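You operate a simulated robot arm through the tools that you are given. There is no shell and no other tool.

Carry out the task below with a simulated robot arm. There is one attempt and no reset: what you move stays moved.

Task
Open the square carton's loose flap, glue the middle of the inner panel and fold the flap down.
Fine: use the glue dauber and put it back. Set down upright: glue dauber. A coat counts when it lies all over at full strength: go over it till it gets no stronger.

Only the result counts: the job must be done as asked and must still hold three seconds after the hand-in. Knocking over, shifting, dropping, spilling or breaking anything else fails it. Flat cloth is picked up by pressing the open fingertips on it (5 to 10 N) and closing them slowly along it; thin cloth reads only 2 to 8 mm in the jaws.

Robot
A 6-joint arm with a two-finger parallel gripper, fixed in place. Base frame: the origin is at the foot of the arm, x ahead of it, y to its left, z up. Lengths are in mm, angles in degrees, forces in N, time in s.
Its first joint turns from -166.0 to 166.0 degrees. Payload 3.91 kg.
The TCP is the grasp point between the finger pads, 30 mm short of the fingertips. In the tool frame z runs along the fingers and y along their closing line. The gripper opens to 110 mm. The fingers are 20 mm wide and 10 mm thick; the gripper's body (48 by 112 mm) begins 55 mm behind the TCP.
Orientation is told as [roll, pitch, yaw] about the base's x, y, z axes, in that order, counted from this pose: with the fingers straight down and closing along the base's y, the tool's x points along the base's -x, its y along +y and its z along -z.

Tools
- The arm moves only by the tool play_rows. Its argument "increments" is a list of rows, each a list of 3 entries, a list of its own where there are three numbers: the shift along the base's x, y, z in mm, then the turn, a rotation vector about the base's x, y, z in rad, then the closure in counts, from 0 (fully open) to 255 (shut). In form: [[[x, y, z], [ax, ay, az], grip], ...]. A call has 1 to 20 rows; each row is the pose to reach, as a shift and turn from the pose commanded when the call began. A row lasts 0.2 s, in which the tool goes at most 50 mm and 8.6 degrees; a call with a longer step from one row to the next is refused whole, and so is a gripper value outside its range. A pose out of reach is approached as far as the arm can. The call stops where the force on the tool passes 40 N (or 10 N more than at its start, if that is more) or the arm is blocked; 0.2 s more then pass. The fingers move at their own pace (about 153 mm/s each) and stop on an object; they squeeze with about 38 N. The grip force told is the motor's: it shows also when the fingers shut on nothing. Time passes only in rows, and 0.2 s behind the last, so rows that repeat a pose let the fingers close. The reply holds the time, the measured pose of the TCP, the force on the tool along the base axes, the opening and the grip force, in the units named above and with some noise, with the torque about the TCP (base axes, N m) and any sound that the robot's microphone picked up, and new pictures: "show" is both (left out), scene, wrist or none.
- Cameras (640 x 400 px; columns grow to the right, rows downward): "scene" is fixed at [48.1, -499.5, 1496.1]; the picture's right is [0.83, -0.56, 0.00], its down [-0.25, -0.37, -0.89] and it looks along [0.50, 0.74, -0.45] (base axes); focal length 355 px, centre (320, 200). "wrist" rides on the gripper at [72, 17, -103] in the tool frame; the picture's right is [-0.23, 0.97, 0.00], its down [-0.76, -0.18, -0.62] and it looks along [-0.61, -0.14, 0.78] (tool axes); focal length 222 px, centre (320, 200).
- probe_pixels(camera, pixels): there is no depth. For up to 12 entries [column, row, z] of the newest picture of that camera ("zoom" is the newest enlarged one), the place [x, y] in the base frame at which the ray of that pixel passes the height z, good to about 2 mm. It takes no simulated time.
- enlarge(camera, box): a new picture of the part [left, top, right, bottom] of that camera's present view, enlarged. It takes no simulated time.
- close_job(): hands the job in; it is judged then, once.

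Unless the task says otherwise, let go and move clear before handing in.

The tools are called as a command line: name --argument value ..., lists and objects as JSON in quotes. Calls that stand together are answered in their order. play_rows: Moves the arm, as the interface text tells. Its arguments: {"type":"object","properties":{"increments":{"type":"array"},"show":{"type":"string","enum":["both","scene","wrist","none"]}},"required":["increments"]} The other tools are called the same way: probe_pixels (camera, pixels) gives the place at which the rays of pixels pass given heights; enlarge (camera, box) takes an enlarged picture of a part of a camera's view; close_job () hands the job in.

At the start:

```text
clock: 0.0
eef_pos: [493.1, 265.0, 1182.4]
orientation: [-0.1, 0.0, 0.0]
wrist_force: [0.5, -0.1, 0.5]
torque: [0.01, 0.03, -0.01]
width: 110.1
gripper_force: 0.1
```

scene: 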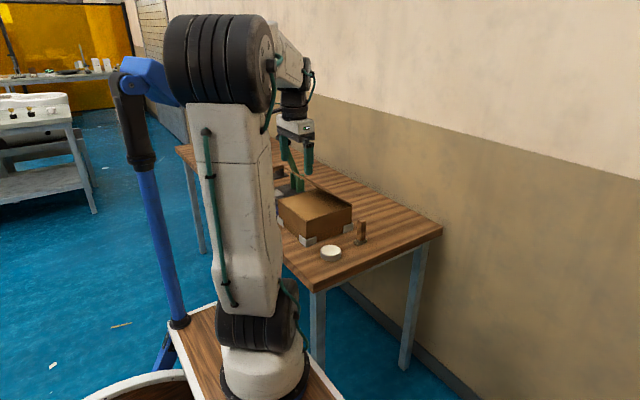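
wrist: 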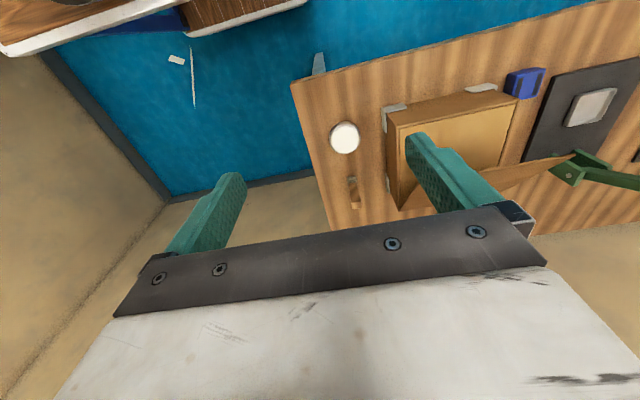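

The scene shows a brown carton near (315,212), a dauber-like brown piece near (361,232), a white pot at (331,253), and something green near (292,165). I'll enlarge both views before moving.

enlarge --camera "scene" --box '[250, 120, 450, 280]'

enlarge --camera "wrist" --box '[280, 40, 640, 265]'

```text
2.50 times, centred on (350, 200) of scene
```

zoom: 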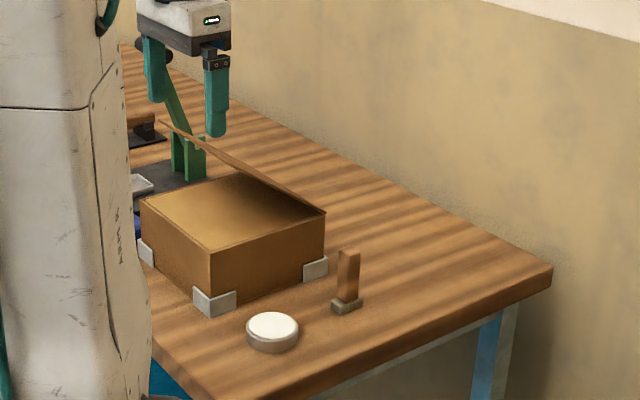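

```text
1.78 times, centred on (460, 152) of wrist
```

zoom: 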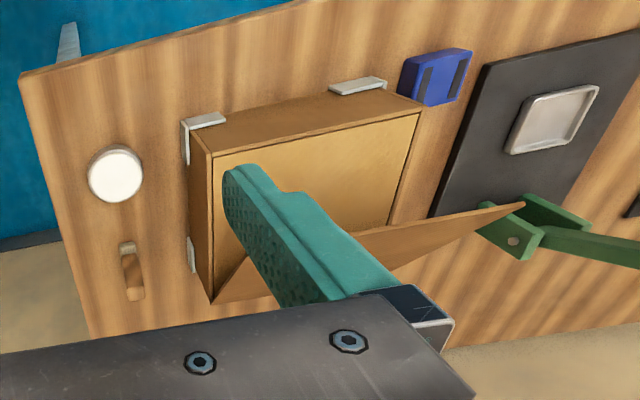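

The wrist picture shows the pot at (345,137), the dauber at (353,190), the carton near (450,150) with its flap standing up at the far side, plus a blue item, a mat with a tray and a green bracket. I'll probe both cameras at a few heights to find the table height.

probe_pixels --camera "scene" --pixels '[[331, 250, 600], [331, 250, 700], [331, 250, 800], [331, 250, 900], [331, 258, 700], [331, 258, 800], [360, 243, 700], [360, 243, 800]]'

probe_pixels --camera "wrist" --pixels '[[345, 137, 600], [345, 137, 700], [345, 137, 800], [345, 137, 900], [353, 182, 700], [353, 182, 800], [290, 85, 700], [290, 85, 800]]'

```text
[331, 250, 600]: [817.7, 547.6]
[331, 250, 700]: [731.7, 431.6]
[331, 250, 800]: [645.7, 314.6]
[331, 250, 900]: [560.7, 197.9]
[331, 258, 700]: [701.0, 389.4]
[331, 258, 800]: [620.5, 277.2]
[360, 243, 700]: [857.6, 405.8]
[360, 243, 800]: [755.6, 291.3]
```

```text
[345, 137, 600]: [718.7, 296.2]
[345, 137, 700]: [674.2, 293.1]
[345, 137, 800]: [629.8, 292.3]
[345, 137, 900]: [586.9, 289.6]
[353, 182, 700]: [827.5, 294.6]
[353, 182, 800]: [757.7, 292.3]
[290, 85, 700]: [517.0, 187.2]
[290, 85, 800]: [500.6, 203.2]
```

Comparing the two cameras puts the pot top at z≈822 and the table at about 800, with the dauber near (757,292). I'll move sideways at this height to look down on the carton and flap.

play_rows --increments '[[[-5, 40, 0], [0, 0, 0], 0], [[-10, 80, 0], [0, 0, 0], 0], [[-15, 120, 0], [0, 0, 0], 0], [[-20, 160, 0], [0, 0, 0], 0], [[-20, 200, 0], [0, 0, 0], 0], [[-20, 230, 0], [0, 0, 0], 0], [[-20, 230, 0], [0, 0, 0], 0]]'

```text
clock: 1.6
eef_pos: [473.8, 496.3, 1182.9]
orientation: [0.0, 0.0, -0.1]
wrist_force: [-1.2, 0.1, 0.4]
torque: [0.03, 0.0, 0.0]
width: 110.0
gripper_force: 0.0
```

scene: 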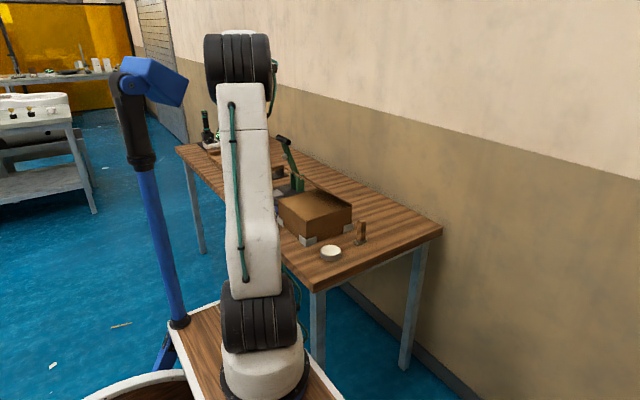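
wrist: 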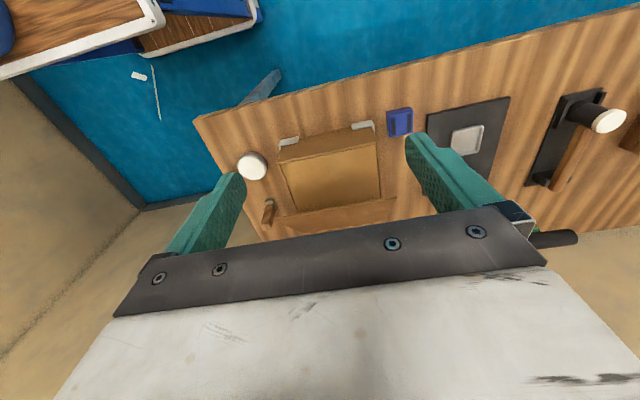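

enlarge --camera "wrist" --box '[200, 90, 424, 230]'

enlarge --camera "wrist" --box '[400, 70, 640, 220]'

enlarge --camera "scene" --box '[260, 120, 404, 270]'

```text
2.86 times, centred on (312, 160) of wrist
```

zoom: 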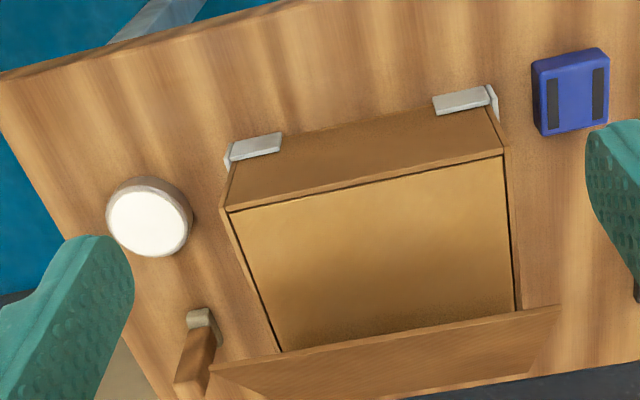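

```text
2.67 times, centred on (520, 145) of wrist
```

zoom: 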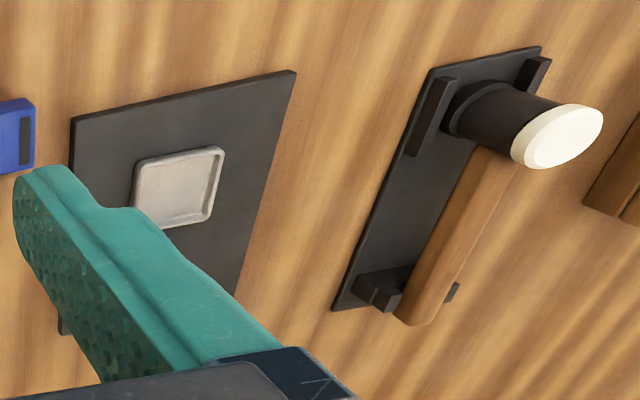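

```text
2.67 times, centred on (332, 195) of scene
```

zoom: 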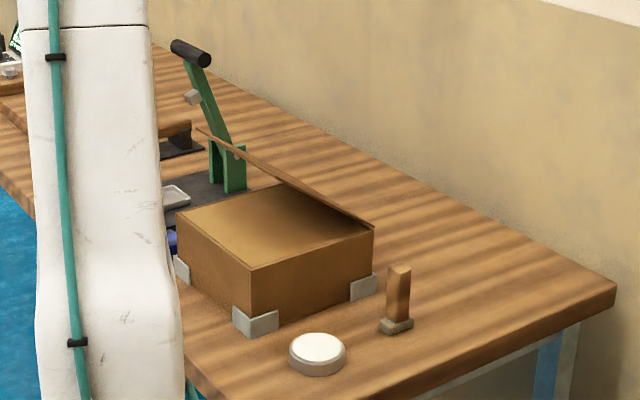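

The carton's flap hinges on the far (+x) edge and leans partly over the panel. I'll triangulate the carton's top corners and the flap's free edge in both views.

probe_pixels --camera "scene" --pixels '[[305.8, 220.5, 860], [305.8, 220.5, 880], [305.8, 220.5, 900], [339.5, 206.3, 880], [339.5, 206.3, 900], [266, 199.5, 880], [266, 199.5, 900], [274, 168, 950], [274, 168, 1000], [274, 168, 1050]]'

probe_pixels --camera "wrist" --pixels '[[280.5, 164.2, 860], [280.5, 164.2, 880], [280.5, 164.2, 900], [375.6, 144.3, 880], [375.6, 144.3, 900], [274, 218, 900], [274, 218, 950], [274, 218, 1000], [396, 196.7, 900], [396, 196.7, 950], [396, 196.7, 1000]]'

```text
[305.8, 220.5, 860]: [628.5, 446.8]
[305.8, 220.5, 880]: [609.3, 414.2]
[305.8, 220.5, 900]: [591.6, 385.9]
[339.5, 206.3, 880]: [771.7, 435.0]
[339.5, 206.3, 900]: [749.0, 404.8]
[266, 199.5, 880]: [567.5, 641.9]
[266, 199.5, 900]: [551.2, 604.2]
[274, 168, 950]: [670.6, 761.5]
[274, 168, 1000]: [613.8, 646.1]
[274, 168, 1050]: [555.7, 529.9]
```

```text
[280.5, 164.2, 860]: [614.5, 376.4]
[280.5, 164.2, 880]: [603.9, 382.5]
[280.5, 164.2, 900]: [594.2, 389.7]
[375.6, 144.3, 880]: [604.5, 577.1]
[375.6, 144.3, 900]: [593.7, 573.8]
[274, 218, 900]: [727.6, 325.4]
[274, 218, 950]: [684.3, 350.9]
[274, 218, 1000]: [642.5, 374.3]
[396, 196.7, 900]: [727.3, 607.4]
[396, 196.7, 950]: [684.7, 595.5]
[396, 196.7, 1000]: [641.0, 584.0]
```

The first corner gives a panel height of z≈898 at about (595,388). I converted some scene zoom pixels wrongly, so I'll redo those and add the hinge corners.

probe_pixels --camera "scene" --pixels '[[351.5, 206.3, 880], [351.5, 206.3, 898], [278, 199.5, 898], [286, 168, 950], [286, 168, 1000], [286, 168, 1030], [360, 243, 800], [345, 196, 960], [361, 222, 860], [361, 222, 880]]'

probe_pixels --camera "wrist" --pixels '[[298, 213.1, 898], [380.9, 197.8, 898], [262, 223, 860], [262, 223, 880], [270, 200, 800], [270, 200, 820], [252, 166, 822], [291, 230, 900], [381, 219, 900]]'

```text
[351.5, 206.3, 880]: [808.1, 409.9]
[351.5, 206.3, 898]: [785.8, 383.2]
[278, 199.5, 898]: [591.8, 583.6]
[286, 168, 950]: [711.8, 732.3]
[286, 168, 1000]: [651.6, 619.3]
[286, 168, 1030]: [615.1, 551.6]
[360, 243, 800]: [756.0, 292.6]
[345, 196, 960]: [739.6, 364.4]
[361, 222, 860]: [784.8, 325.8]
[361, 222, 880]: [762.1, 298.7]
```

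```text
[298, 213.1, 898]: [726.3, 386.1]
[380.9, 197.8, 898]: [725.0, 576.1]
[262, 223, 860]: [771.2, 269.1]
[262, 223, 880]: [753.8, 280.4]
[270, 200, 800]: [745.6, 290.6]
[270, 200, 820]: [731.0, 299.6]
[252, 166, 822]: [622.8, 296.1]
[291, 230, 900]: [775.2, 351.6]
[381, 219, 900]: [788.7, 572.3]
```

The carton spans x≈594–785, y≈386–578 with its top at z≈898. The flap hinges at x≈785 and its free edge hangs near x≈632, z≈1013. I'll move to look closer at the dauber and pot around (757,292) and (622,293).

play_rows --increments '[[[0, -45, 0], [0, 0, 0], 0], [[0, -90, 0], [0, 0, 0], 0], [[10, -135, 0], [0, 0, 0], 0], [[20, -172, 0], [0, 0, 0], 0], [[35, -172, -45], [0, 0, 0], 0], [[50, -172, -90], [0, 0, 0], 0], [[65, -172, -135], [0, 0, 0], 0], [[75, -172, -180], [0, 0, 0], 0], [[75, -172, -193], [0, 0, 0], 0], [[75, -172, -193], [0, 0, 0], 0]]' --show "both"

```text
clock: 3.8
eef_pos: [547.1, 322.7, 989.5]
orientation: [0.0, 0.0, 0.0]
wrist_force: [0.9, -0.3, -0.3]
torque: [0.03, -0.02, 0.0]
width: 110.1
gripper_force: 0.2
```

scene: 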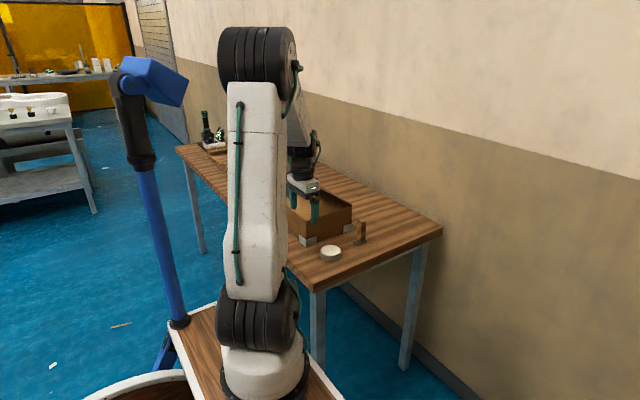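
wrist: 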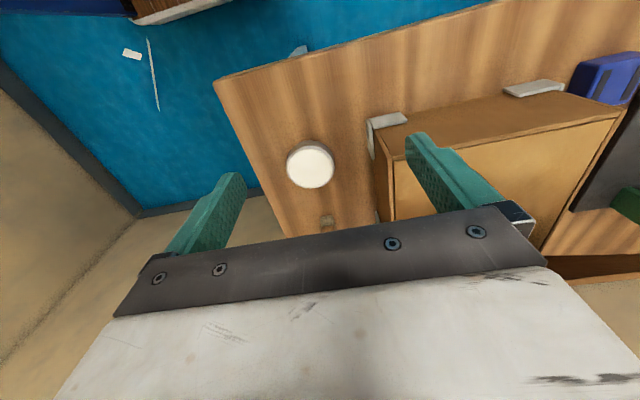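

enlarge --camera "wrist" --box '[250, 100, 410, 230]'

enlarge --camera "scene" --box '[310, 205, 390, 275]'

```text
3.08 times, centred on (330, 165) of wrist
```

zoom: 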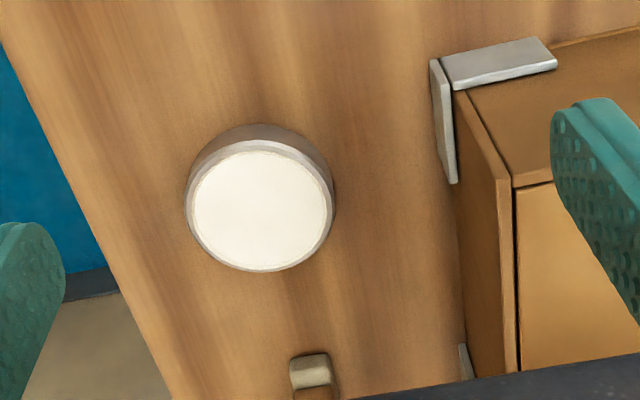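

```text
5.71 times, centred on (350, 240) of scene
```

zoom: 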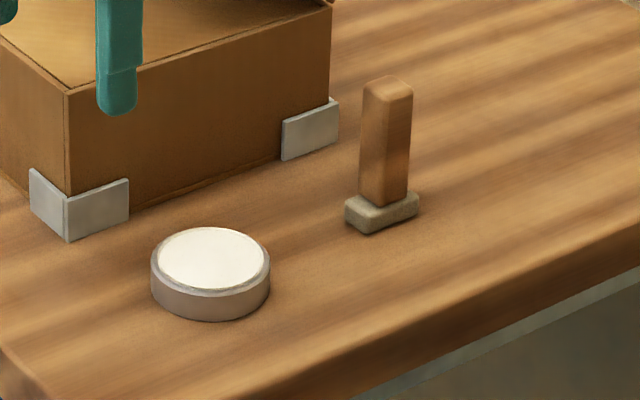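

The pot is an open tin filled with white glue. The dauber is a square wooden handle standing on a small felt foot. I'll measure the dauber's size from the newest scene zoom.

probe_pixels --camera "zoom" --pixels '[[368, 234, 800], [345, 222, 800], [420, 213, 800], [388, 88, 870], [388, 88, 880], [388, 88, 890], [385, 212, 812], [151, 270, 820], [270, 270, 820], [211, 240, 822], [211, 320, 800]]'

probe_pixels --camera "wrist" --pixels '[[310, 167, 822], [287, 167, 822], [334, 167, 822], [327, 214, 812]]'

```text
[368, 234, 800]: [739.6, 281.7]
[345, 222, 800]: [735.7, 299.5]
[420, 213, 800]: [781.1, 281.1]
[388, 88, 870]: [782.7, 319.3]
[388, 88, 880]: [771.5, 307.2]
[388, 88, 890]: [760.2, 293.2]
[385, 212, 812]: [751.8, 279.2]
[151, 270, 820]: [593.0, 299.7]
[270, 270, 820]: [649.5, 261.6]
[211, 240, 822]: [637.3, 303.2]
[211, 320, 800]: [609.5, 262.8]
```

```text
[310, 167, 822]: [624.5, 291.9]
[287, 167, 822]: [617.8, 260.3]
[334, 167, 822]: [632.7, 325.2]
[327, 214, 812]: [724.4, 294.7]
```

The dauber is about 90 mm tall at (757,291) with a 42×20 mm foot, and the pot's centre is near (622,292). Next I'll close the fingers and come to y≈482 in front of the flap's free edge, then take another look.

play_rows --increments '[[[0, 0, 10], [0, 0, 0], 255], [[0, 40, 29], [0, 0, 0], 255], [[0, 80, 29], [0, 0, 0], 255], [[0, 120, 29], [0, 0, 0], 255], [[0, 159, 29], [0, 0, 0], 255], [[25, 159, 29], [0, 0, 0], 255], [[45, 159, 29], [0, 0, 0], 255], [[45, 159, 29], [0, 0, 0], 255]]'

```text
clock: 5.6
eef_pos: [594.3, 481.9, 1018.3]
orientation: [0.0, 0.0, 0.0]
wrist_force: [0.4, -0.2, -0.4]
torque: [0.0, -0.01, -0.01]
width: 0.0
gripper_force: 37.6
```

scene: 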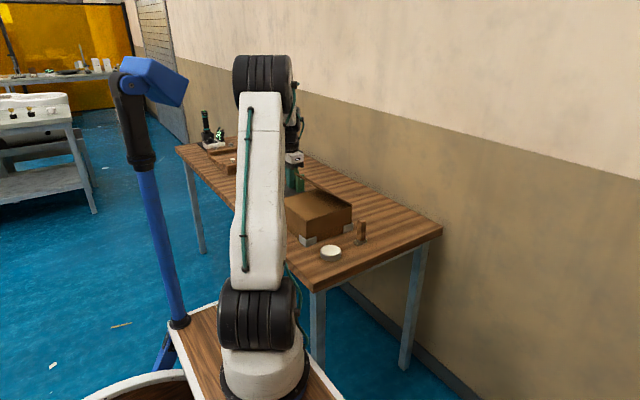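
wrist: 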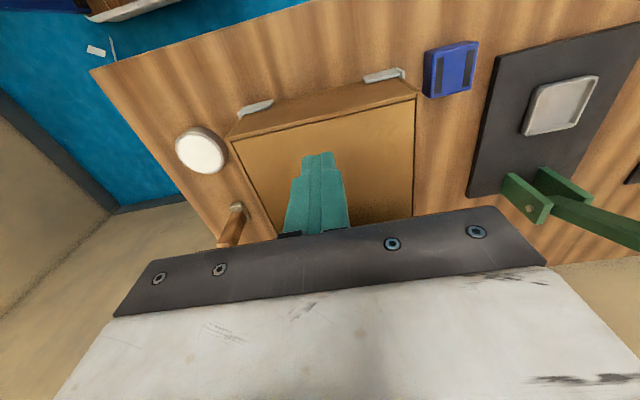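

The closed fingers are now in front of the flap, clear of it, with no contact force. I'll push the free edge along its arc to about 60° and then back off to see whether the flap stays there.

play_rows --increments '[[[12, 0, 0], [0, 0, 0], 255], [[22, 0, 0], [0, 0, 0], 255], [[29, 0, 0], [0, 0, 0], 255], [[34.6, 0, 6.5], [0, 0, 0], 255], [[40, 0, 12.8], [0, 0, 0], 255], [[45.8, 0, 18.9], [0, 0, 0], 255], [[51.7, 0, 24.7], [0, 0, 0], 255], [[58, 0, 30.2], [0, 0, 0], 255], [[64.4, 0, 35.5], [0, 0, 0], 255], [[71.1, 0, 40.5], [0, 0, 0], 255], [[78, 0, 45.2], [0, 0, 0], 255], [[86.5, 0, 50.4], [0, 0, 0], 255], [[86.5, 0, 50.4], [0, 0, 0], 255]]'

```text
clock: 8.4
eef_pos: [679.1, 482.7, 1069.1]
orientation: [0.0, 0.0, 0.0]
wrist_force: [0.2, 0.3, -0.3]
torque: [0.02, -0.01, 0.02]
width: 0.2
gripper_force: 38.3
```

scene: 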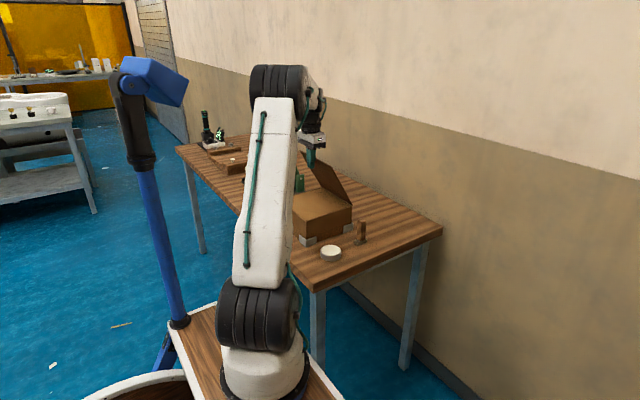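
wrist: 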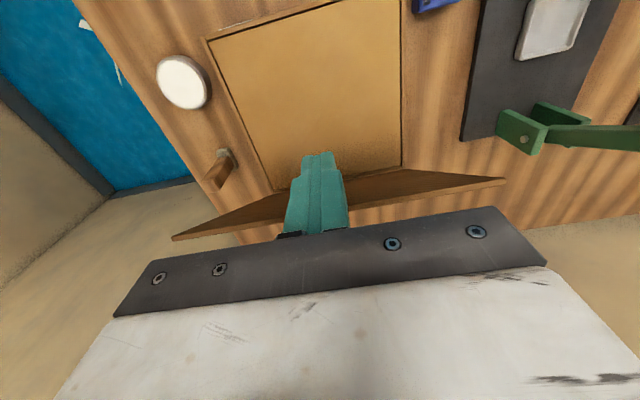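

The flap has swung up with almost no force and its edge runs from (173,238) to (505,180). I'll back off a little to see if it stays.

play_rows --increments '[[[-15, 0, 0], [0, 0, 0], 255], [[-30, 0, 0], [0, 0, 0], 255], [[-30, 0, 0], [0, 0, 0], 255], [[-30, 0, 0], [0, 0, 0], 255]]'

enlarge --camera "scene" --box '[270, 120, 400, 260]'

```text
clock: 9.4
eef_pos: [649.3, 482.3, 1069.7]
orientation: [0.0, 0.0, 0.0]
wrist_force: [0.2, -0.5, -0.2]
torque: [-0.01, -0.01, 0.04]
width: 0.0
gripper_force: 37.8
```

scene: 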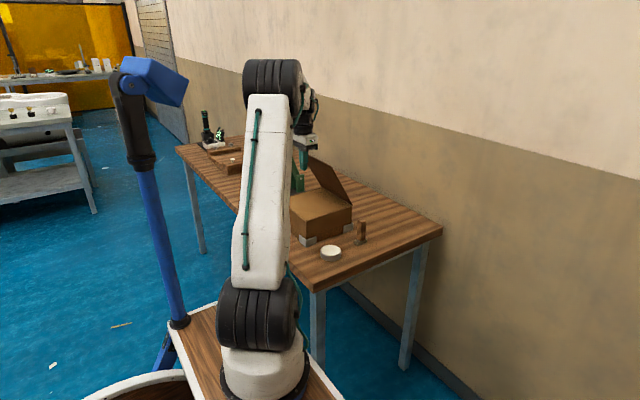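
wrist: 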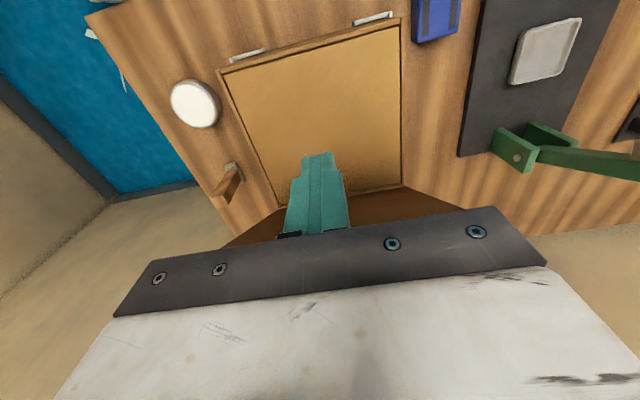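

```text
2.86 times, centred on (335, 190) of scene
```

zoom: 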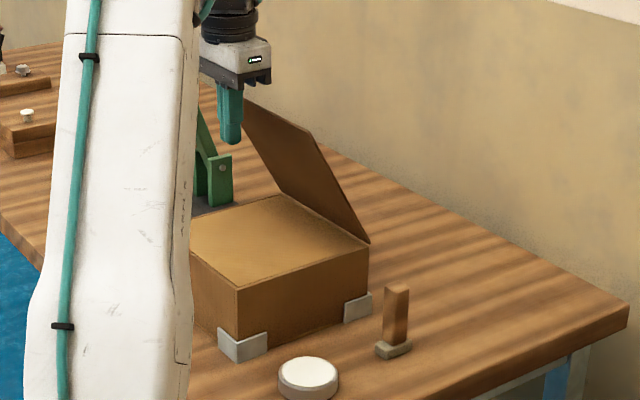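

The flap holds at about 60° by itself, so the hinge has friction. I'll push it on to a bit past vertical, about 102°.

play_rows --increments '[[[15, 0, 1], [0, 0, 0], 255], [[30, 0, 2], [0, 0, 0], 255], [[37, 0, 5], [0, 0, 0], 255], [[45, 0, 7.6], [0, 0, 0], 255], [[52, 0, 11], [0, 0, 0], 255], [[60, 0, 14], [0, 0, 0], 255], [[68, 0, 16.5], [0, 0, 0], 255], [[76, 0, 19], [0, 0, 0], 255], [[84, 0, 21], [0, 0, 0], 255], [[92, 0, 22.6], [0, 0, 0], 255], [[100, 0, 22.6], [0, 0, 0], 255], [[109, 0, 22.6], [0, 0, 0], 255], [[117, 0, 22.6], [0, 0, 0], 255], [[125, 0, 22.6], [0, 0, 0], 255], [[133, 0, 22.6], [0, 0, 0], 255], [[140, 0, 22.6], [0, 0, 0], 255], [[147, 0, 22.6], [0, 0, 0], 255], [[153, 0, 22.6], [0, 0, 0], 255], [[158, 0, 22.6], [0, 0, 0], 255], [[158, 0, 22.6], [0, 0, 0], 255]]'

enlarge --camera "scene" --box '[270, 120, 400, 260]'

```text
clock: 13.6
eef_pos: [807.7, 481.2, 1092.0]
orientation: [0.0, 0.0, 0.0]
wrist_force: [0.7, -0.2, -1.3]
torque: [0.0, 0.01, 0.0]
width: 0.0
gripper_force: 37.7
```

scene: 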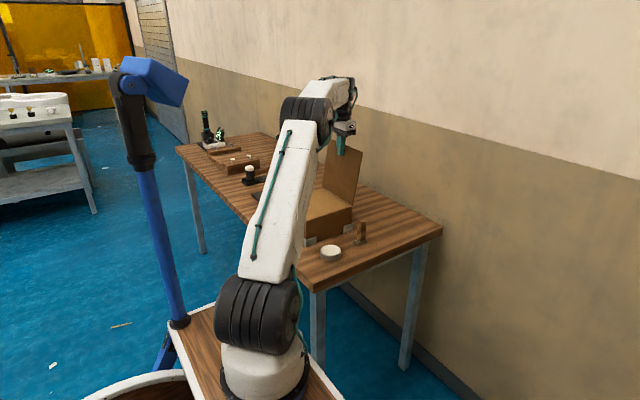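
wrist: 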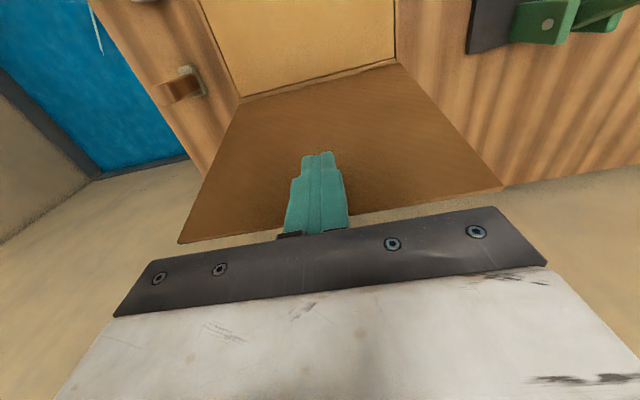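

```text
2.86 times, centred on (335, 190) of scene
```

zoom: 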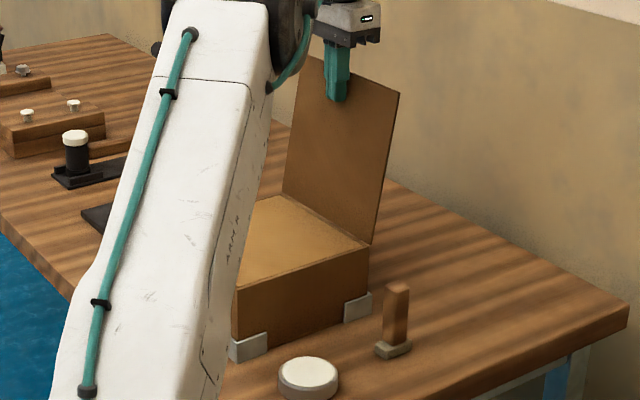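

The flap stands open past vertical and the panel is bare. I'll pull back toward −x and view the whole panel for a marked glue area.

play_rows --increments '[[[-30, 0, 0], [0, 0, 0], 255], [[-75, 0, 0], [0, 0, 0], 255], [[-120, 5, 0], [0, 0, 0], 200], [[-165, 10, -10], [0, 0, 0], 100], [[-205, 15, -30], [0, 0, 0], 0], [[-228, 25, -50], [0, 0, 0], 0], [[-228, 25, -62], [0, 0, 0], 0], [[-228, 25, -62], [0, 0, 0], 0]]'

enlarge --camera "wrist" --box '[200, 100, 440, 250]'

enlarge --camera "scene" --box '[270, 120, 400, 260]'

```text
clock: 15.4
eef_pos: [578.8, 507.7, 1030.3]
orientation: [0.0, 0.1, -0.1]
wrist_force: [-0.6, 0.6, 0.3]
torque: [0.0, -0.01, -0.02]
width: 110.0
gripper_force: 0.1
```

scene: 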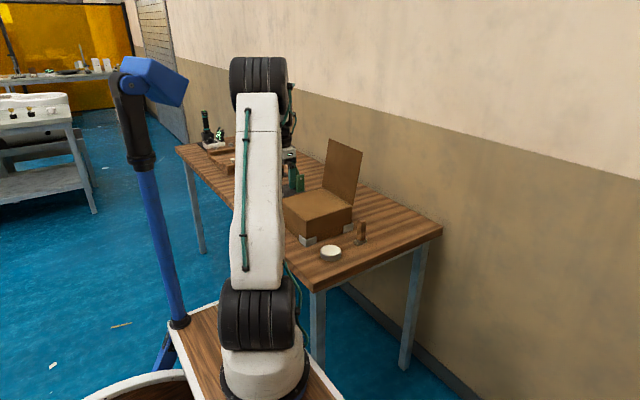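
wrist: 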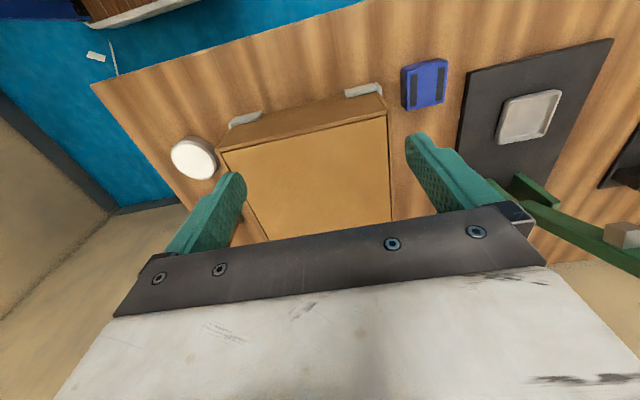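

```text
2.67 times, centred on (320, 175) of wrist
```

zoom: 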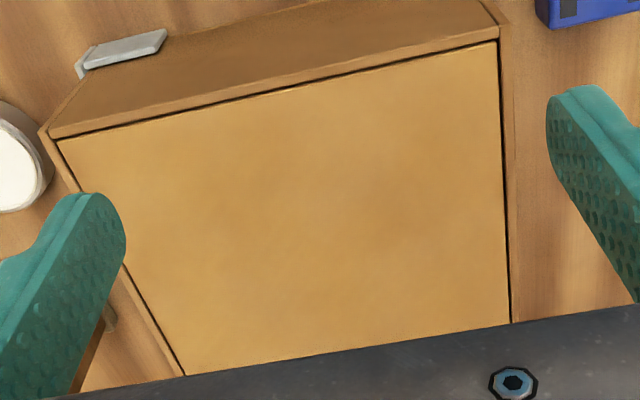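

```text
2.86 times, centred on (335, 190) of scene
```

zoom: 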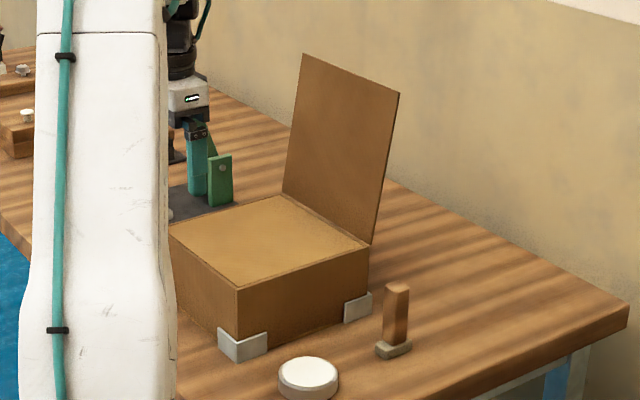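

The flap stays open and the panel carries no mark, so I'll work around its centre at about (690,482). Now I'll go and look at the dauber from above before gripping it.

play_rows --increments '[[[0, -45, 0], [0, 0, 0], 0], [[10, -90, 0], [0, 0, 0], 0], [[20, -135, 0], [0, 0, 0], 0], [[30, -180, 0], [0, 0, 0], 0], [[41, -190, -20], [0, 0, 0], 0], [[41, -190, -30], [0, 0, 0], 0], [[41, -190, -30], [0, 0, 0], 0]]'

enlarge --camera "wrist" --box '[240, 120, 400, 220]'

```text
clock: 17.0
eef_pos: [621.9, 317.0, 999.6]
orientation: [-0.1, 0.0, -0.1]
wrist_force: [-0.5, 0.5, -0.3]
torque: [0.0, 0.0, -0.01]
width: 110.0
gripper_force: 0.0
```

scene: 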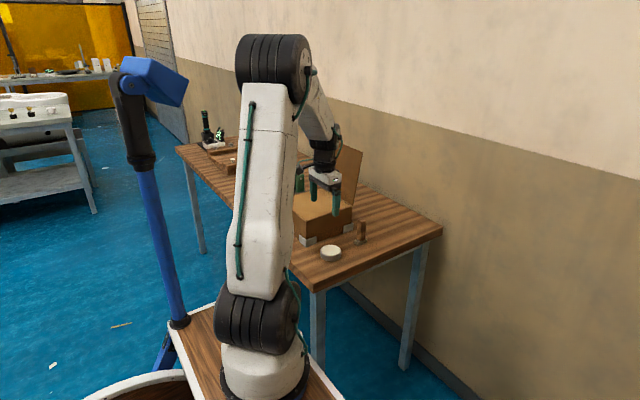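
wrist: 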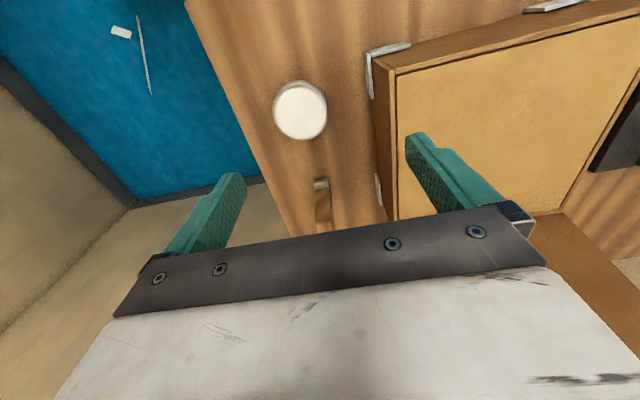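

```text
4.00 times, centred on (320, 170) of wrist
```

zoom: 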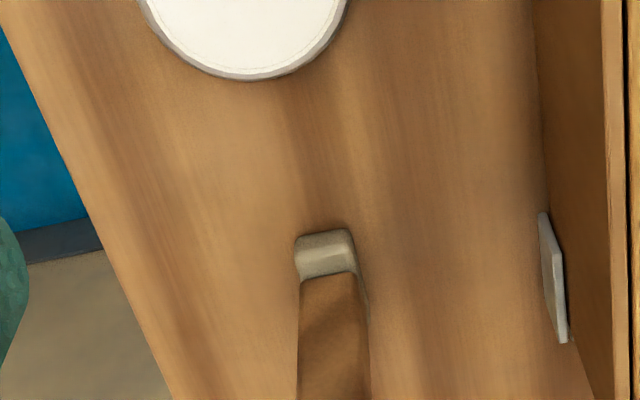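

probe_pixels --camera "zoom" --pixels '[[297, 242, 812], [349, 231, 812], [297, 262, 800], [302, 285, 818], [356, 272, 818], [298, 396, 870], [370, 396, 870]]'

```text
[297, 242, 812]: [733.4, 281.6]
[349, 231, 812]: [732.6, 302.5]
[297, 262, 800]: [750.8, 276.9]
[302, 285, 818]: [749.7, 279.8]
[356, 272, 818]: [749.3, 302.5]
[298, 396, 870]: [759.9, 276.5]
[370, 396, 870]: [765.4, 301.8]
```

The dauber's handle spans y≈280–302 and its foot starts at x≈734, so its centre is near (757,291.5). I'll go above it, then straight down with open fingers.

play_rows --increments '[[[40, -10, 0], [0, 0, 0], 0], [[85, -20, 0], [0, 0, 0], 0], [[125, -25.5, 0], [0, 0, 0], 0], [[136, -25.5, 0], [0, 0, 0], 0], [[136, -25.5, -40], [0, 0, 0], 0], [[136, -25.5, -80], [0, 0, 0], 0], [[136, -25.5, -115], [0, 0, 0], 0], [[136, -25.5, -137], [0, 0, 0], 0], [[136, -25.5, -137], [0, 0, 0], 0]]'

enlarge --camera "scene" --box '[310, 180, 410, 270]'

```text
clock: 19.0
eef_pos: [756.9, 291.7, 861.9]
orientation: [0.0, -0.1, 0.0]
wrist_force: [-0.5, -0.5, 0.1]
torque: [0.0, -0.02, 0.03]
width: 110.3
gripper_force: 0.0
```

scene: 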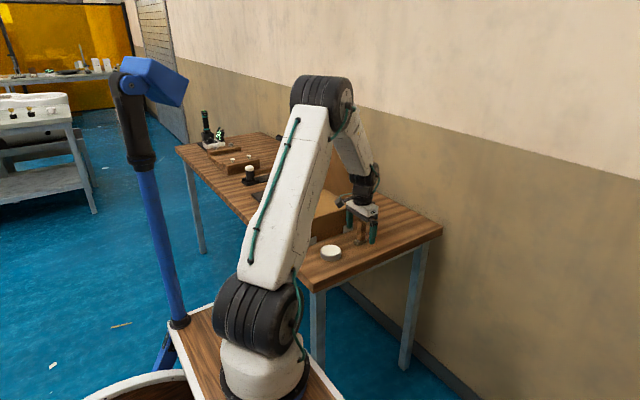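
wrist: 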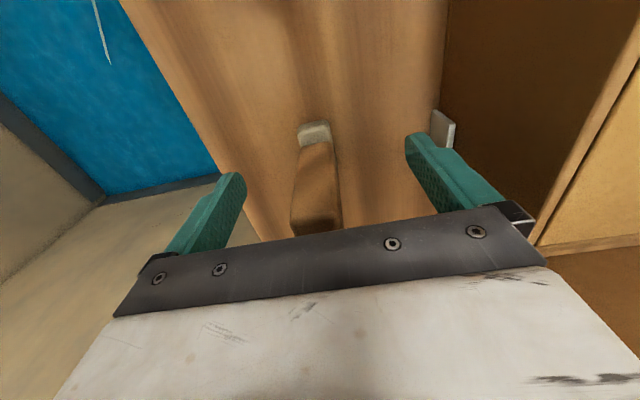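

```text
4.44 times, centred on (360, 225) of scene
```

zoom: 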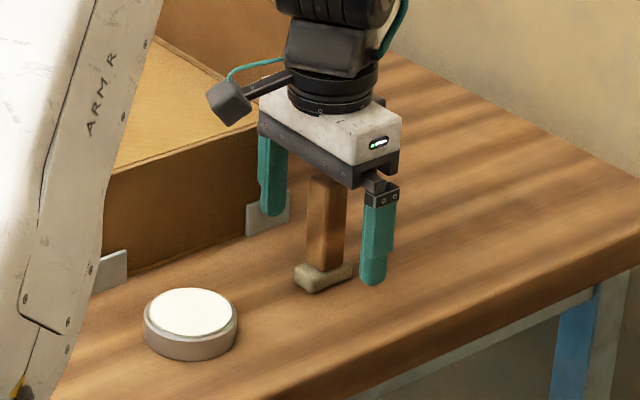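

The dauber stands centred between the open fingers with the palm clear of its top. I'll close gently in steps.

play_rows --increments '[[[0, 0, 0], [0, 0, 0], 120], [[0, 0, 0], [0, 0, 0], 165], [[0, 0, 0], [0, 0, 0], 185], [[0, 0, 0], [0, 0, 0], 195], [[0, 0, 0], [0, 0, 0], 202], [[0, 0, 0], [0, 0, 0], 210], [[0, 0, 0], [0, 0, 0], 225], [[0, 0, 0], [0, 0, 0], 255], [[0, 0, 0], [0, 0, 0], 255]]'

enlarge --camera "scene" --box '[310, 180, 410, 270]'

```text
clock: 21.0
eef_pos: [757.1, 291.4, 862.9]
orientation: [0.0, 0.0, 0.0]
wrist_force: [-0.1, 0.7, 1.1]
torque: [0.08, -0.04, 0.02]
width: 23.9
gripper_force: 37.5
```

scene: 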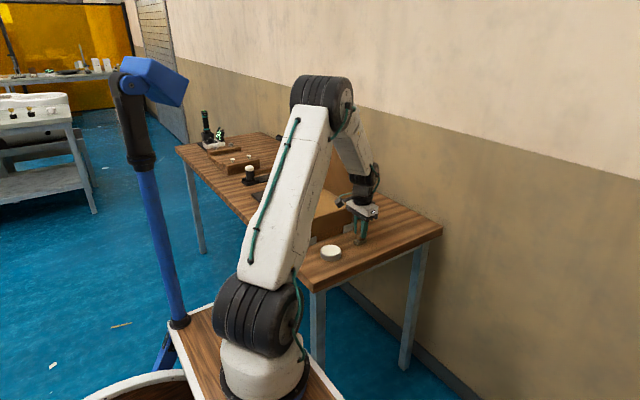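
wrist: 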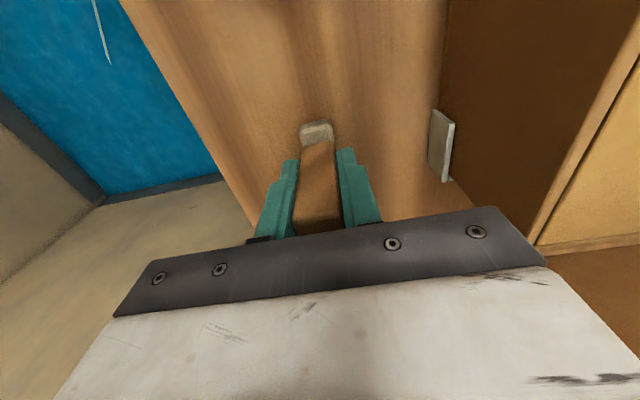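

```text
4.44 times, centred on (360, 225) of scene
```

zoom: 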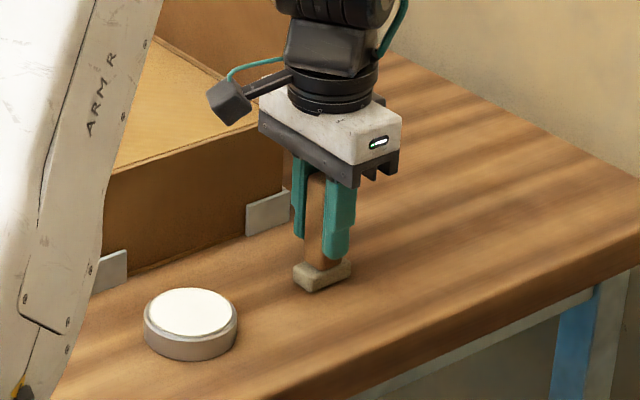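

The grip reads 23.9 mm wide at 37.5 N, so I have the handle. I'll lift it and carry it over the pot at about (624,292), then check alignment.

play_rows --increments '[[[0, 0, 15], [0, 0, 0], 255], [[0, 0, 35], [0, 0, 0], 255], [[0, 0, 60], [0, 0, 0], 255], [[-40, 0, 60], [0, 0, 0], 255], [[-80, 0, 60], [0, 0, 0], 255], [[-115, 0, 60], [0, 0, 0], 255], [[-132, 0.5, 60], [0, 0, 0], 255], [[-132, 0.5, 60], [0, 0, 0], 255]]'

enlarge --camera "scene" --box '[290, 180, 390, 270]'

enlarge --camera "wrist" --box '[240, 80, 400, 220]'

```text
clock: 22.8
eef_pos: [624.7, 292.9, 923.2]
orientation: [0.0, 0.1, 0.0]
wrist_force: [1.1, 0.4, -1.8]
torque: [-0.02, 0.02, 0.0]
width: 23.5
gripper_force: 37.6
```

scene: 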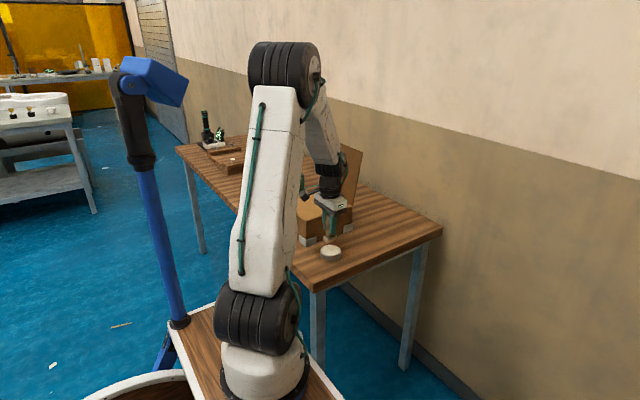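
wrist: 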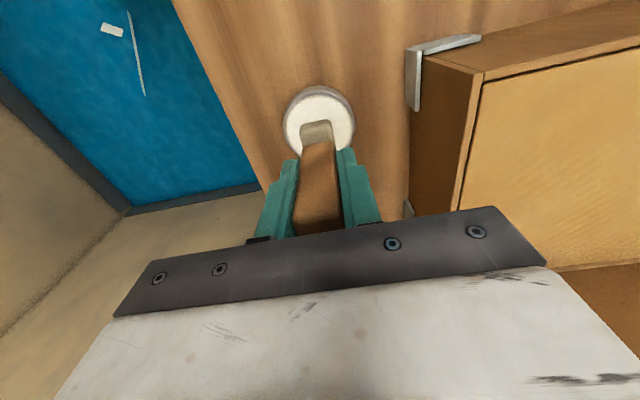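

```text
4.44 times, centred on (340, 225) of scene
```

zoom: 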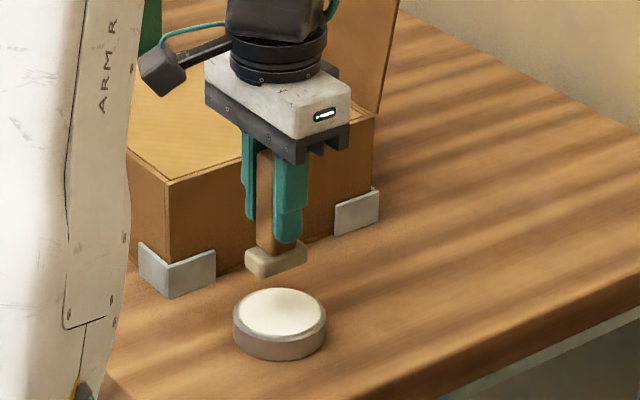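

```text
2.86 times, centred on (320, 150) of wrist
```

zoom: 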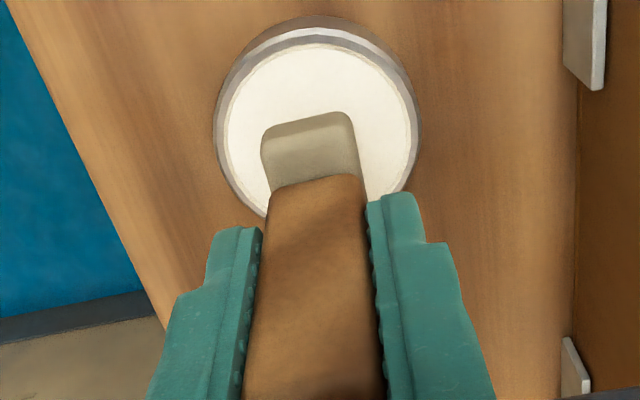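

probe_pixels --camera "zoom" --pixels '[[319, 137, 822], [228, 150, 822], [410, 125, 822], [318, 46, 822], [319, 137, 818], [262, 140, 872], [352, 115, 872]]'

```text
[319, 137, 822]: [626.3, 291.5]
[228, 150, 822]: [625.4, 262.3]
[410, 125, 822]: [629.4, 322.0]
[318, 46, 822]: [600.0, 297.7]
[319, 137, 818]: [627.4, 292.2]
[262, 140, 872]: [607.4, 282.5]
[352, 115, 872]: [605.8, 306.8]
```

The pot's glue disc is centred near (627,292) with about 30 mm radius, and the felt foot is just above it. I'll shift 2.5 mm in x and lower slowly until the foot meets the glue, watching the force.

play_rows --increments '[[[2.5, 0, 0], [0, 0, 0], 255], [[2.5, 0, -20], [0, 0, 0], 255], [[2.5, 0, -33], [0, 0, 0], 255], [[2.5, 0, -37], [0, 0, 0], 255], [[2.5, 0, -39], [0, 0, 0], 255], [[2.5, 0, -41], [0, 0, 0], 255], [[2.5, 0, -41], [0, 0, 0], 255]]'

enlarge --camera "scene" --box '[290, 180, 390, 270]'

enlarge --camera "wrist" --box '[240, 80, 400, 220]'

```text
clock: 24.4
eef_pos: [627.8, 292.5, 882.3]
orientation: [0.1, -0.1, 0.0]
wrist_force: [0.6, -1.5, 4.3]
torque: [-0.06, 0.06, 0.03]
width: 23.6
gripper_force: 38.1
```

scene: 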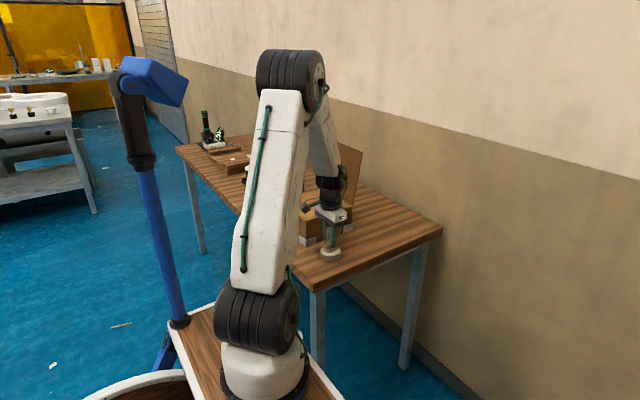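
wrist: 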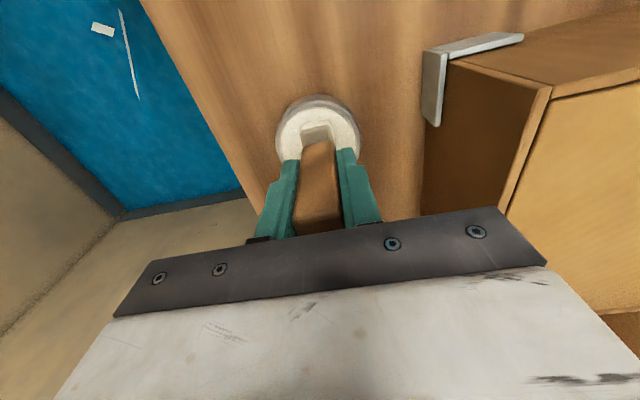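

```text
4.44 times, centred on (340, 225) of scene
```

zoom: 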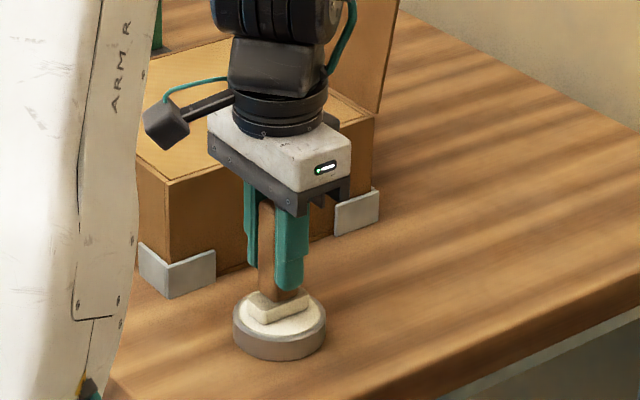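

```text
2.86 times, centred on (320, 150) of wrist
```

zoom: 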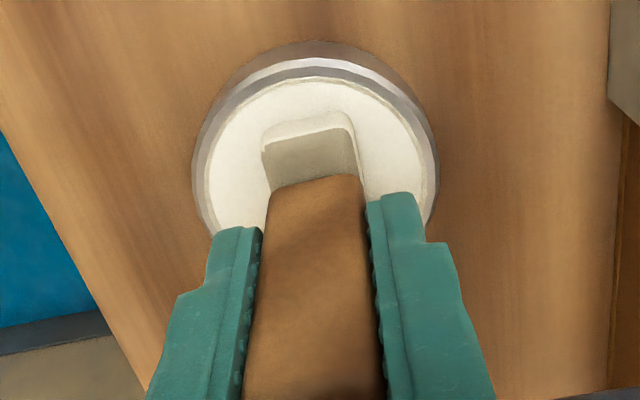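

The force reads about 5 N up, so the foot rests on the glue and its sides already look paler. I'll hold briefly, then lift and check the pad.

play_rows --increments '[[[0, 0, -0.5], [0, 0, 0], 255], [[0, 0, -0.5], [0, 0, 0], 255], [[0, 0, -0.5], [0, 0, 0], 255], [[0, 0, 10], [0, 0, 0], 255], [[0, 0, 45], [0, 0, 0], 255], [[0, 0, 80], [0, 0, 0], 255], [[0, 0, 110], [0, 0, 0], 255], [[0, 0, 110], [0, 0, 0], 255]]'

enlarge --camera "scene" --box '[290, 180, 390, 270]'

enlarge --camera "wrist" --box '[240, 80, 400, 220]'

```text
clock: 26.2
eef_pos: [627.7, 292.1, 992.8]
orientation: [0.0, 0.0, 0.0]
wrist_force: [0.3, -0.2, -1.5]
torque: [0.03, -0.01, -0.01]
width: 23.5
gripper_force: 38.1
```

scene: 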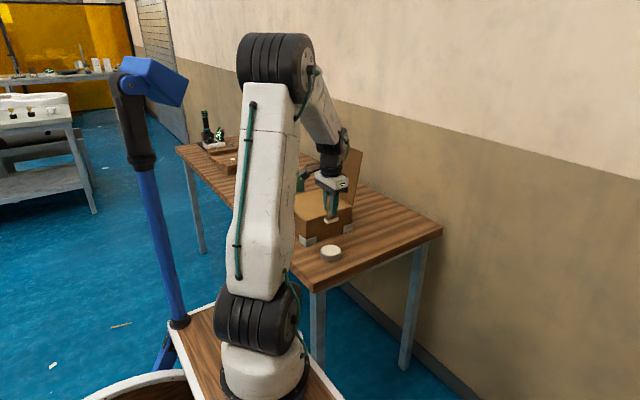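
wrist: 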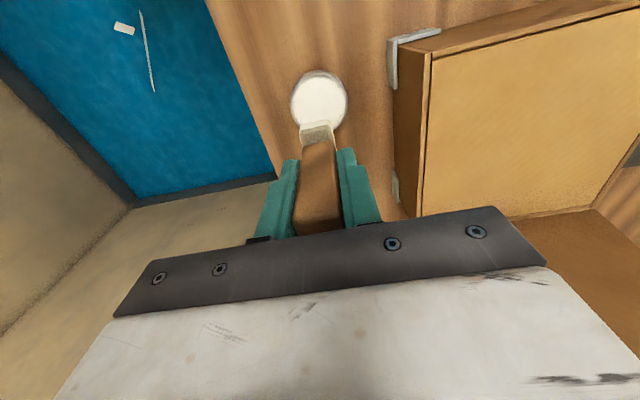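

```text
4.44 times, centred on (340, 225) of scene
```

zoom: 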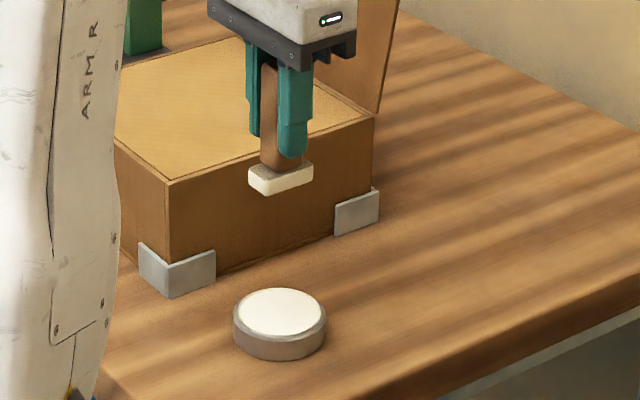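

```text
2.86 times, centred on (320, 150) of wrist
```

zoom: 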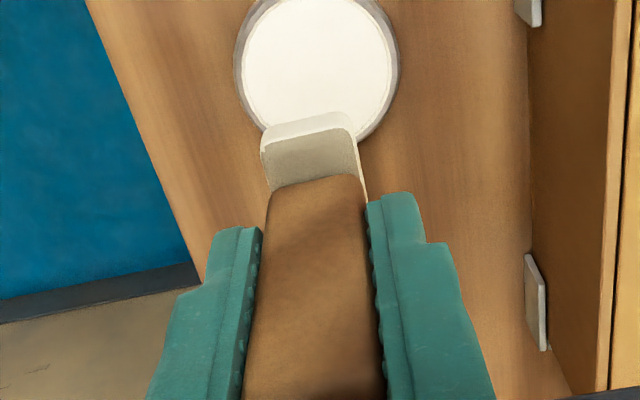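

The foot is now white with glue. I'll carry it over the panel's middle at (690,482), staying well above the surface, and lower until light contact.

play_rows --increments '[[[15, 40, 0], [0, 0, 0], 255], [[30, 80, 0], [0, 0, 0], 255], [[45, 120, 0], [0, 0, 0], 255], [[60, 160, 0], [0, 0, 0], 255], [[63, 190, 0], [0, 0, 0], 255], [[63, 190, -20], [0, 0, 0], 255], [[63, 190, -26], [0, 0, 0], 255], [[63, 190, -29], [0, 0, 0], 255], [[63, 190, -29], [0, 0, 0], 255]]'

enlarge --camera "scene" --box '[280, 150, 380, 240]'

```text
clock: 28.2
eef_pos: [691.0, 481.1, 962.8]
orientation: [0.0, 0.0, 0.0]
wrist_force: [0.2, 0.0, -0.4]
torque: [0.02, 0.01, -0.01]
width: 23.5
gripper_force: 38.7
```

scene: 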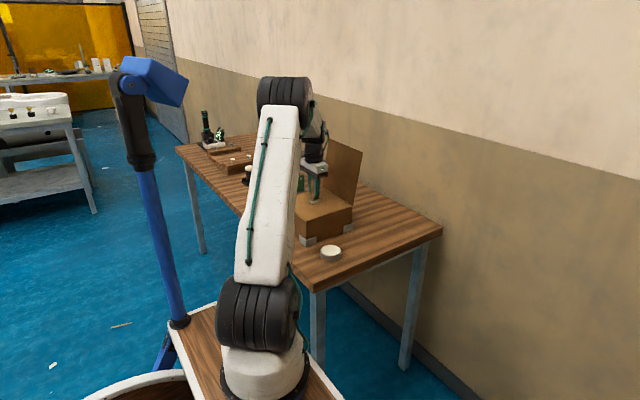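
wrist: 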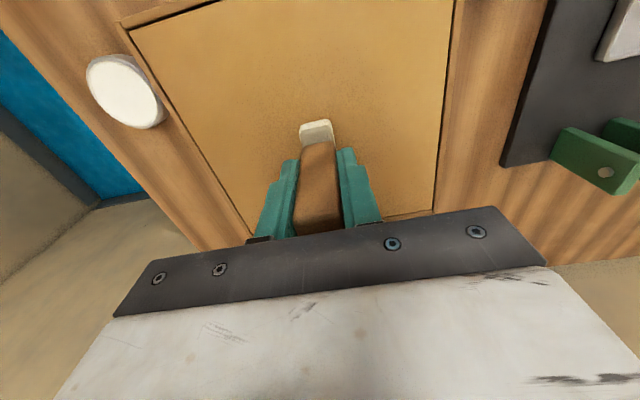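

```text
4.44 times, centred on (330, 195) of scene
```

zoom: 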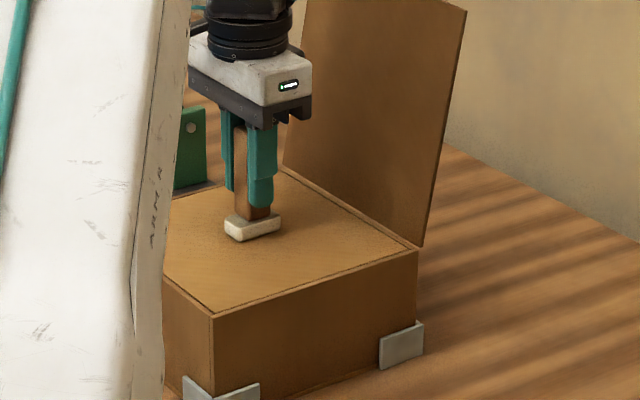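

No contact yet at TCP z≈962. I'll lower in 1 mm steps.

play_rows --increments '[[[0, 0, -1], [0, 0, 0], 255], [[0, 0, -2], [0, 0, 0], 255], [[0, 0, -3], [0, 0, 0], 255], [[0, 0, -3], [0, 0, 0], 255]]' --show "wrist"

```text
clock: 29.2
eef_pos: [690.0, 481.6, 961.6]
orientation: [0.1, -0.1, 0.0]
wrist_force: [-0.6, -1.2, 23.8]
torque: [-0.19, 0.27, -0.03]
width: 23.7
gripper_force: 37.7
```

wrist: 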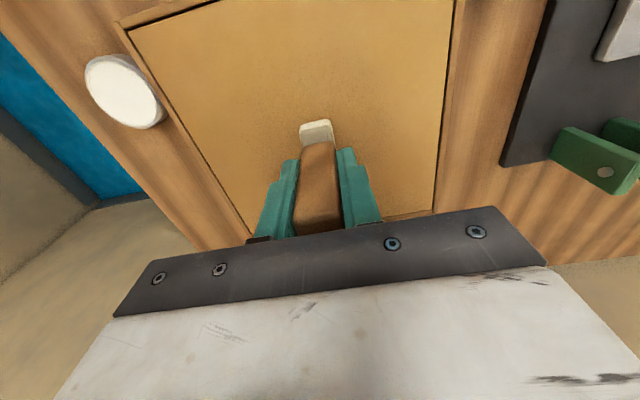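

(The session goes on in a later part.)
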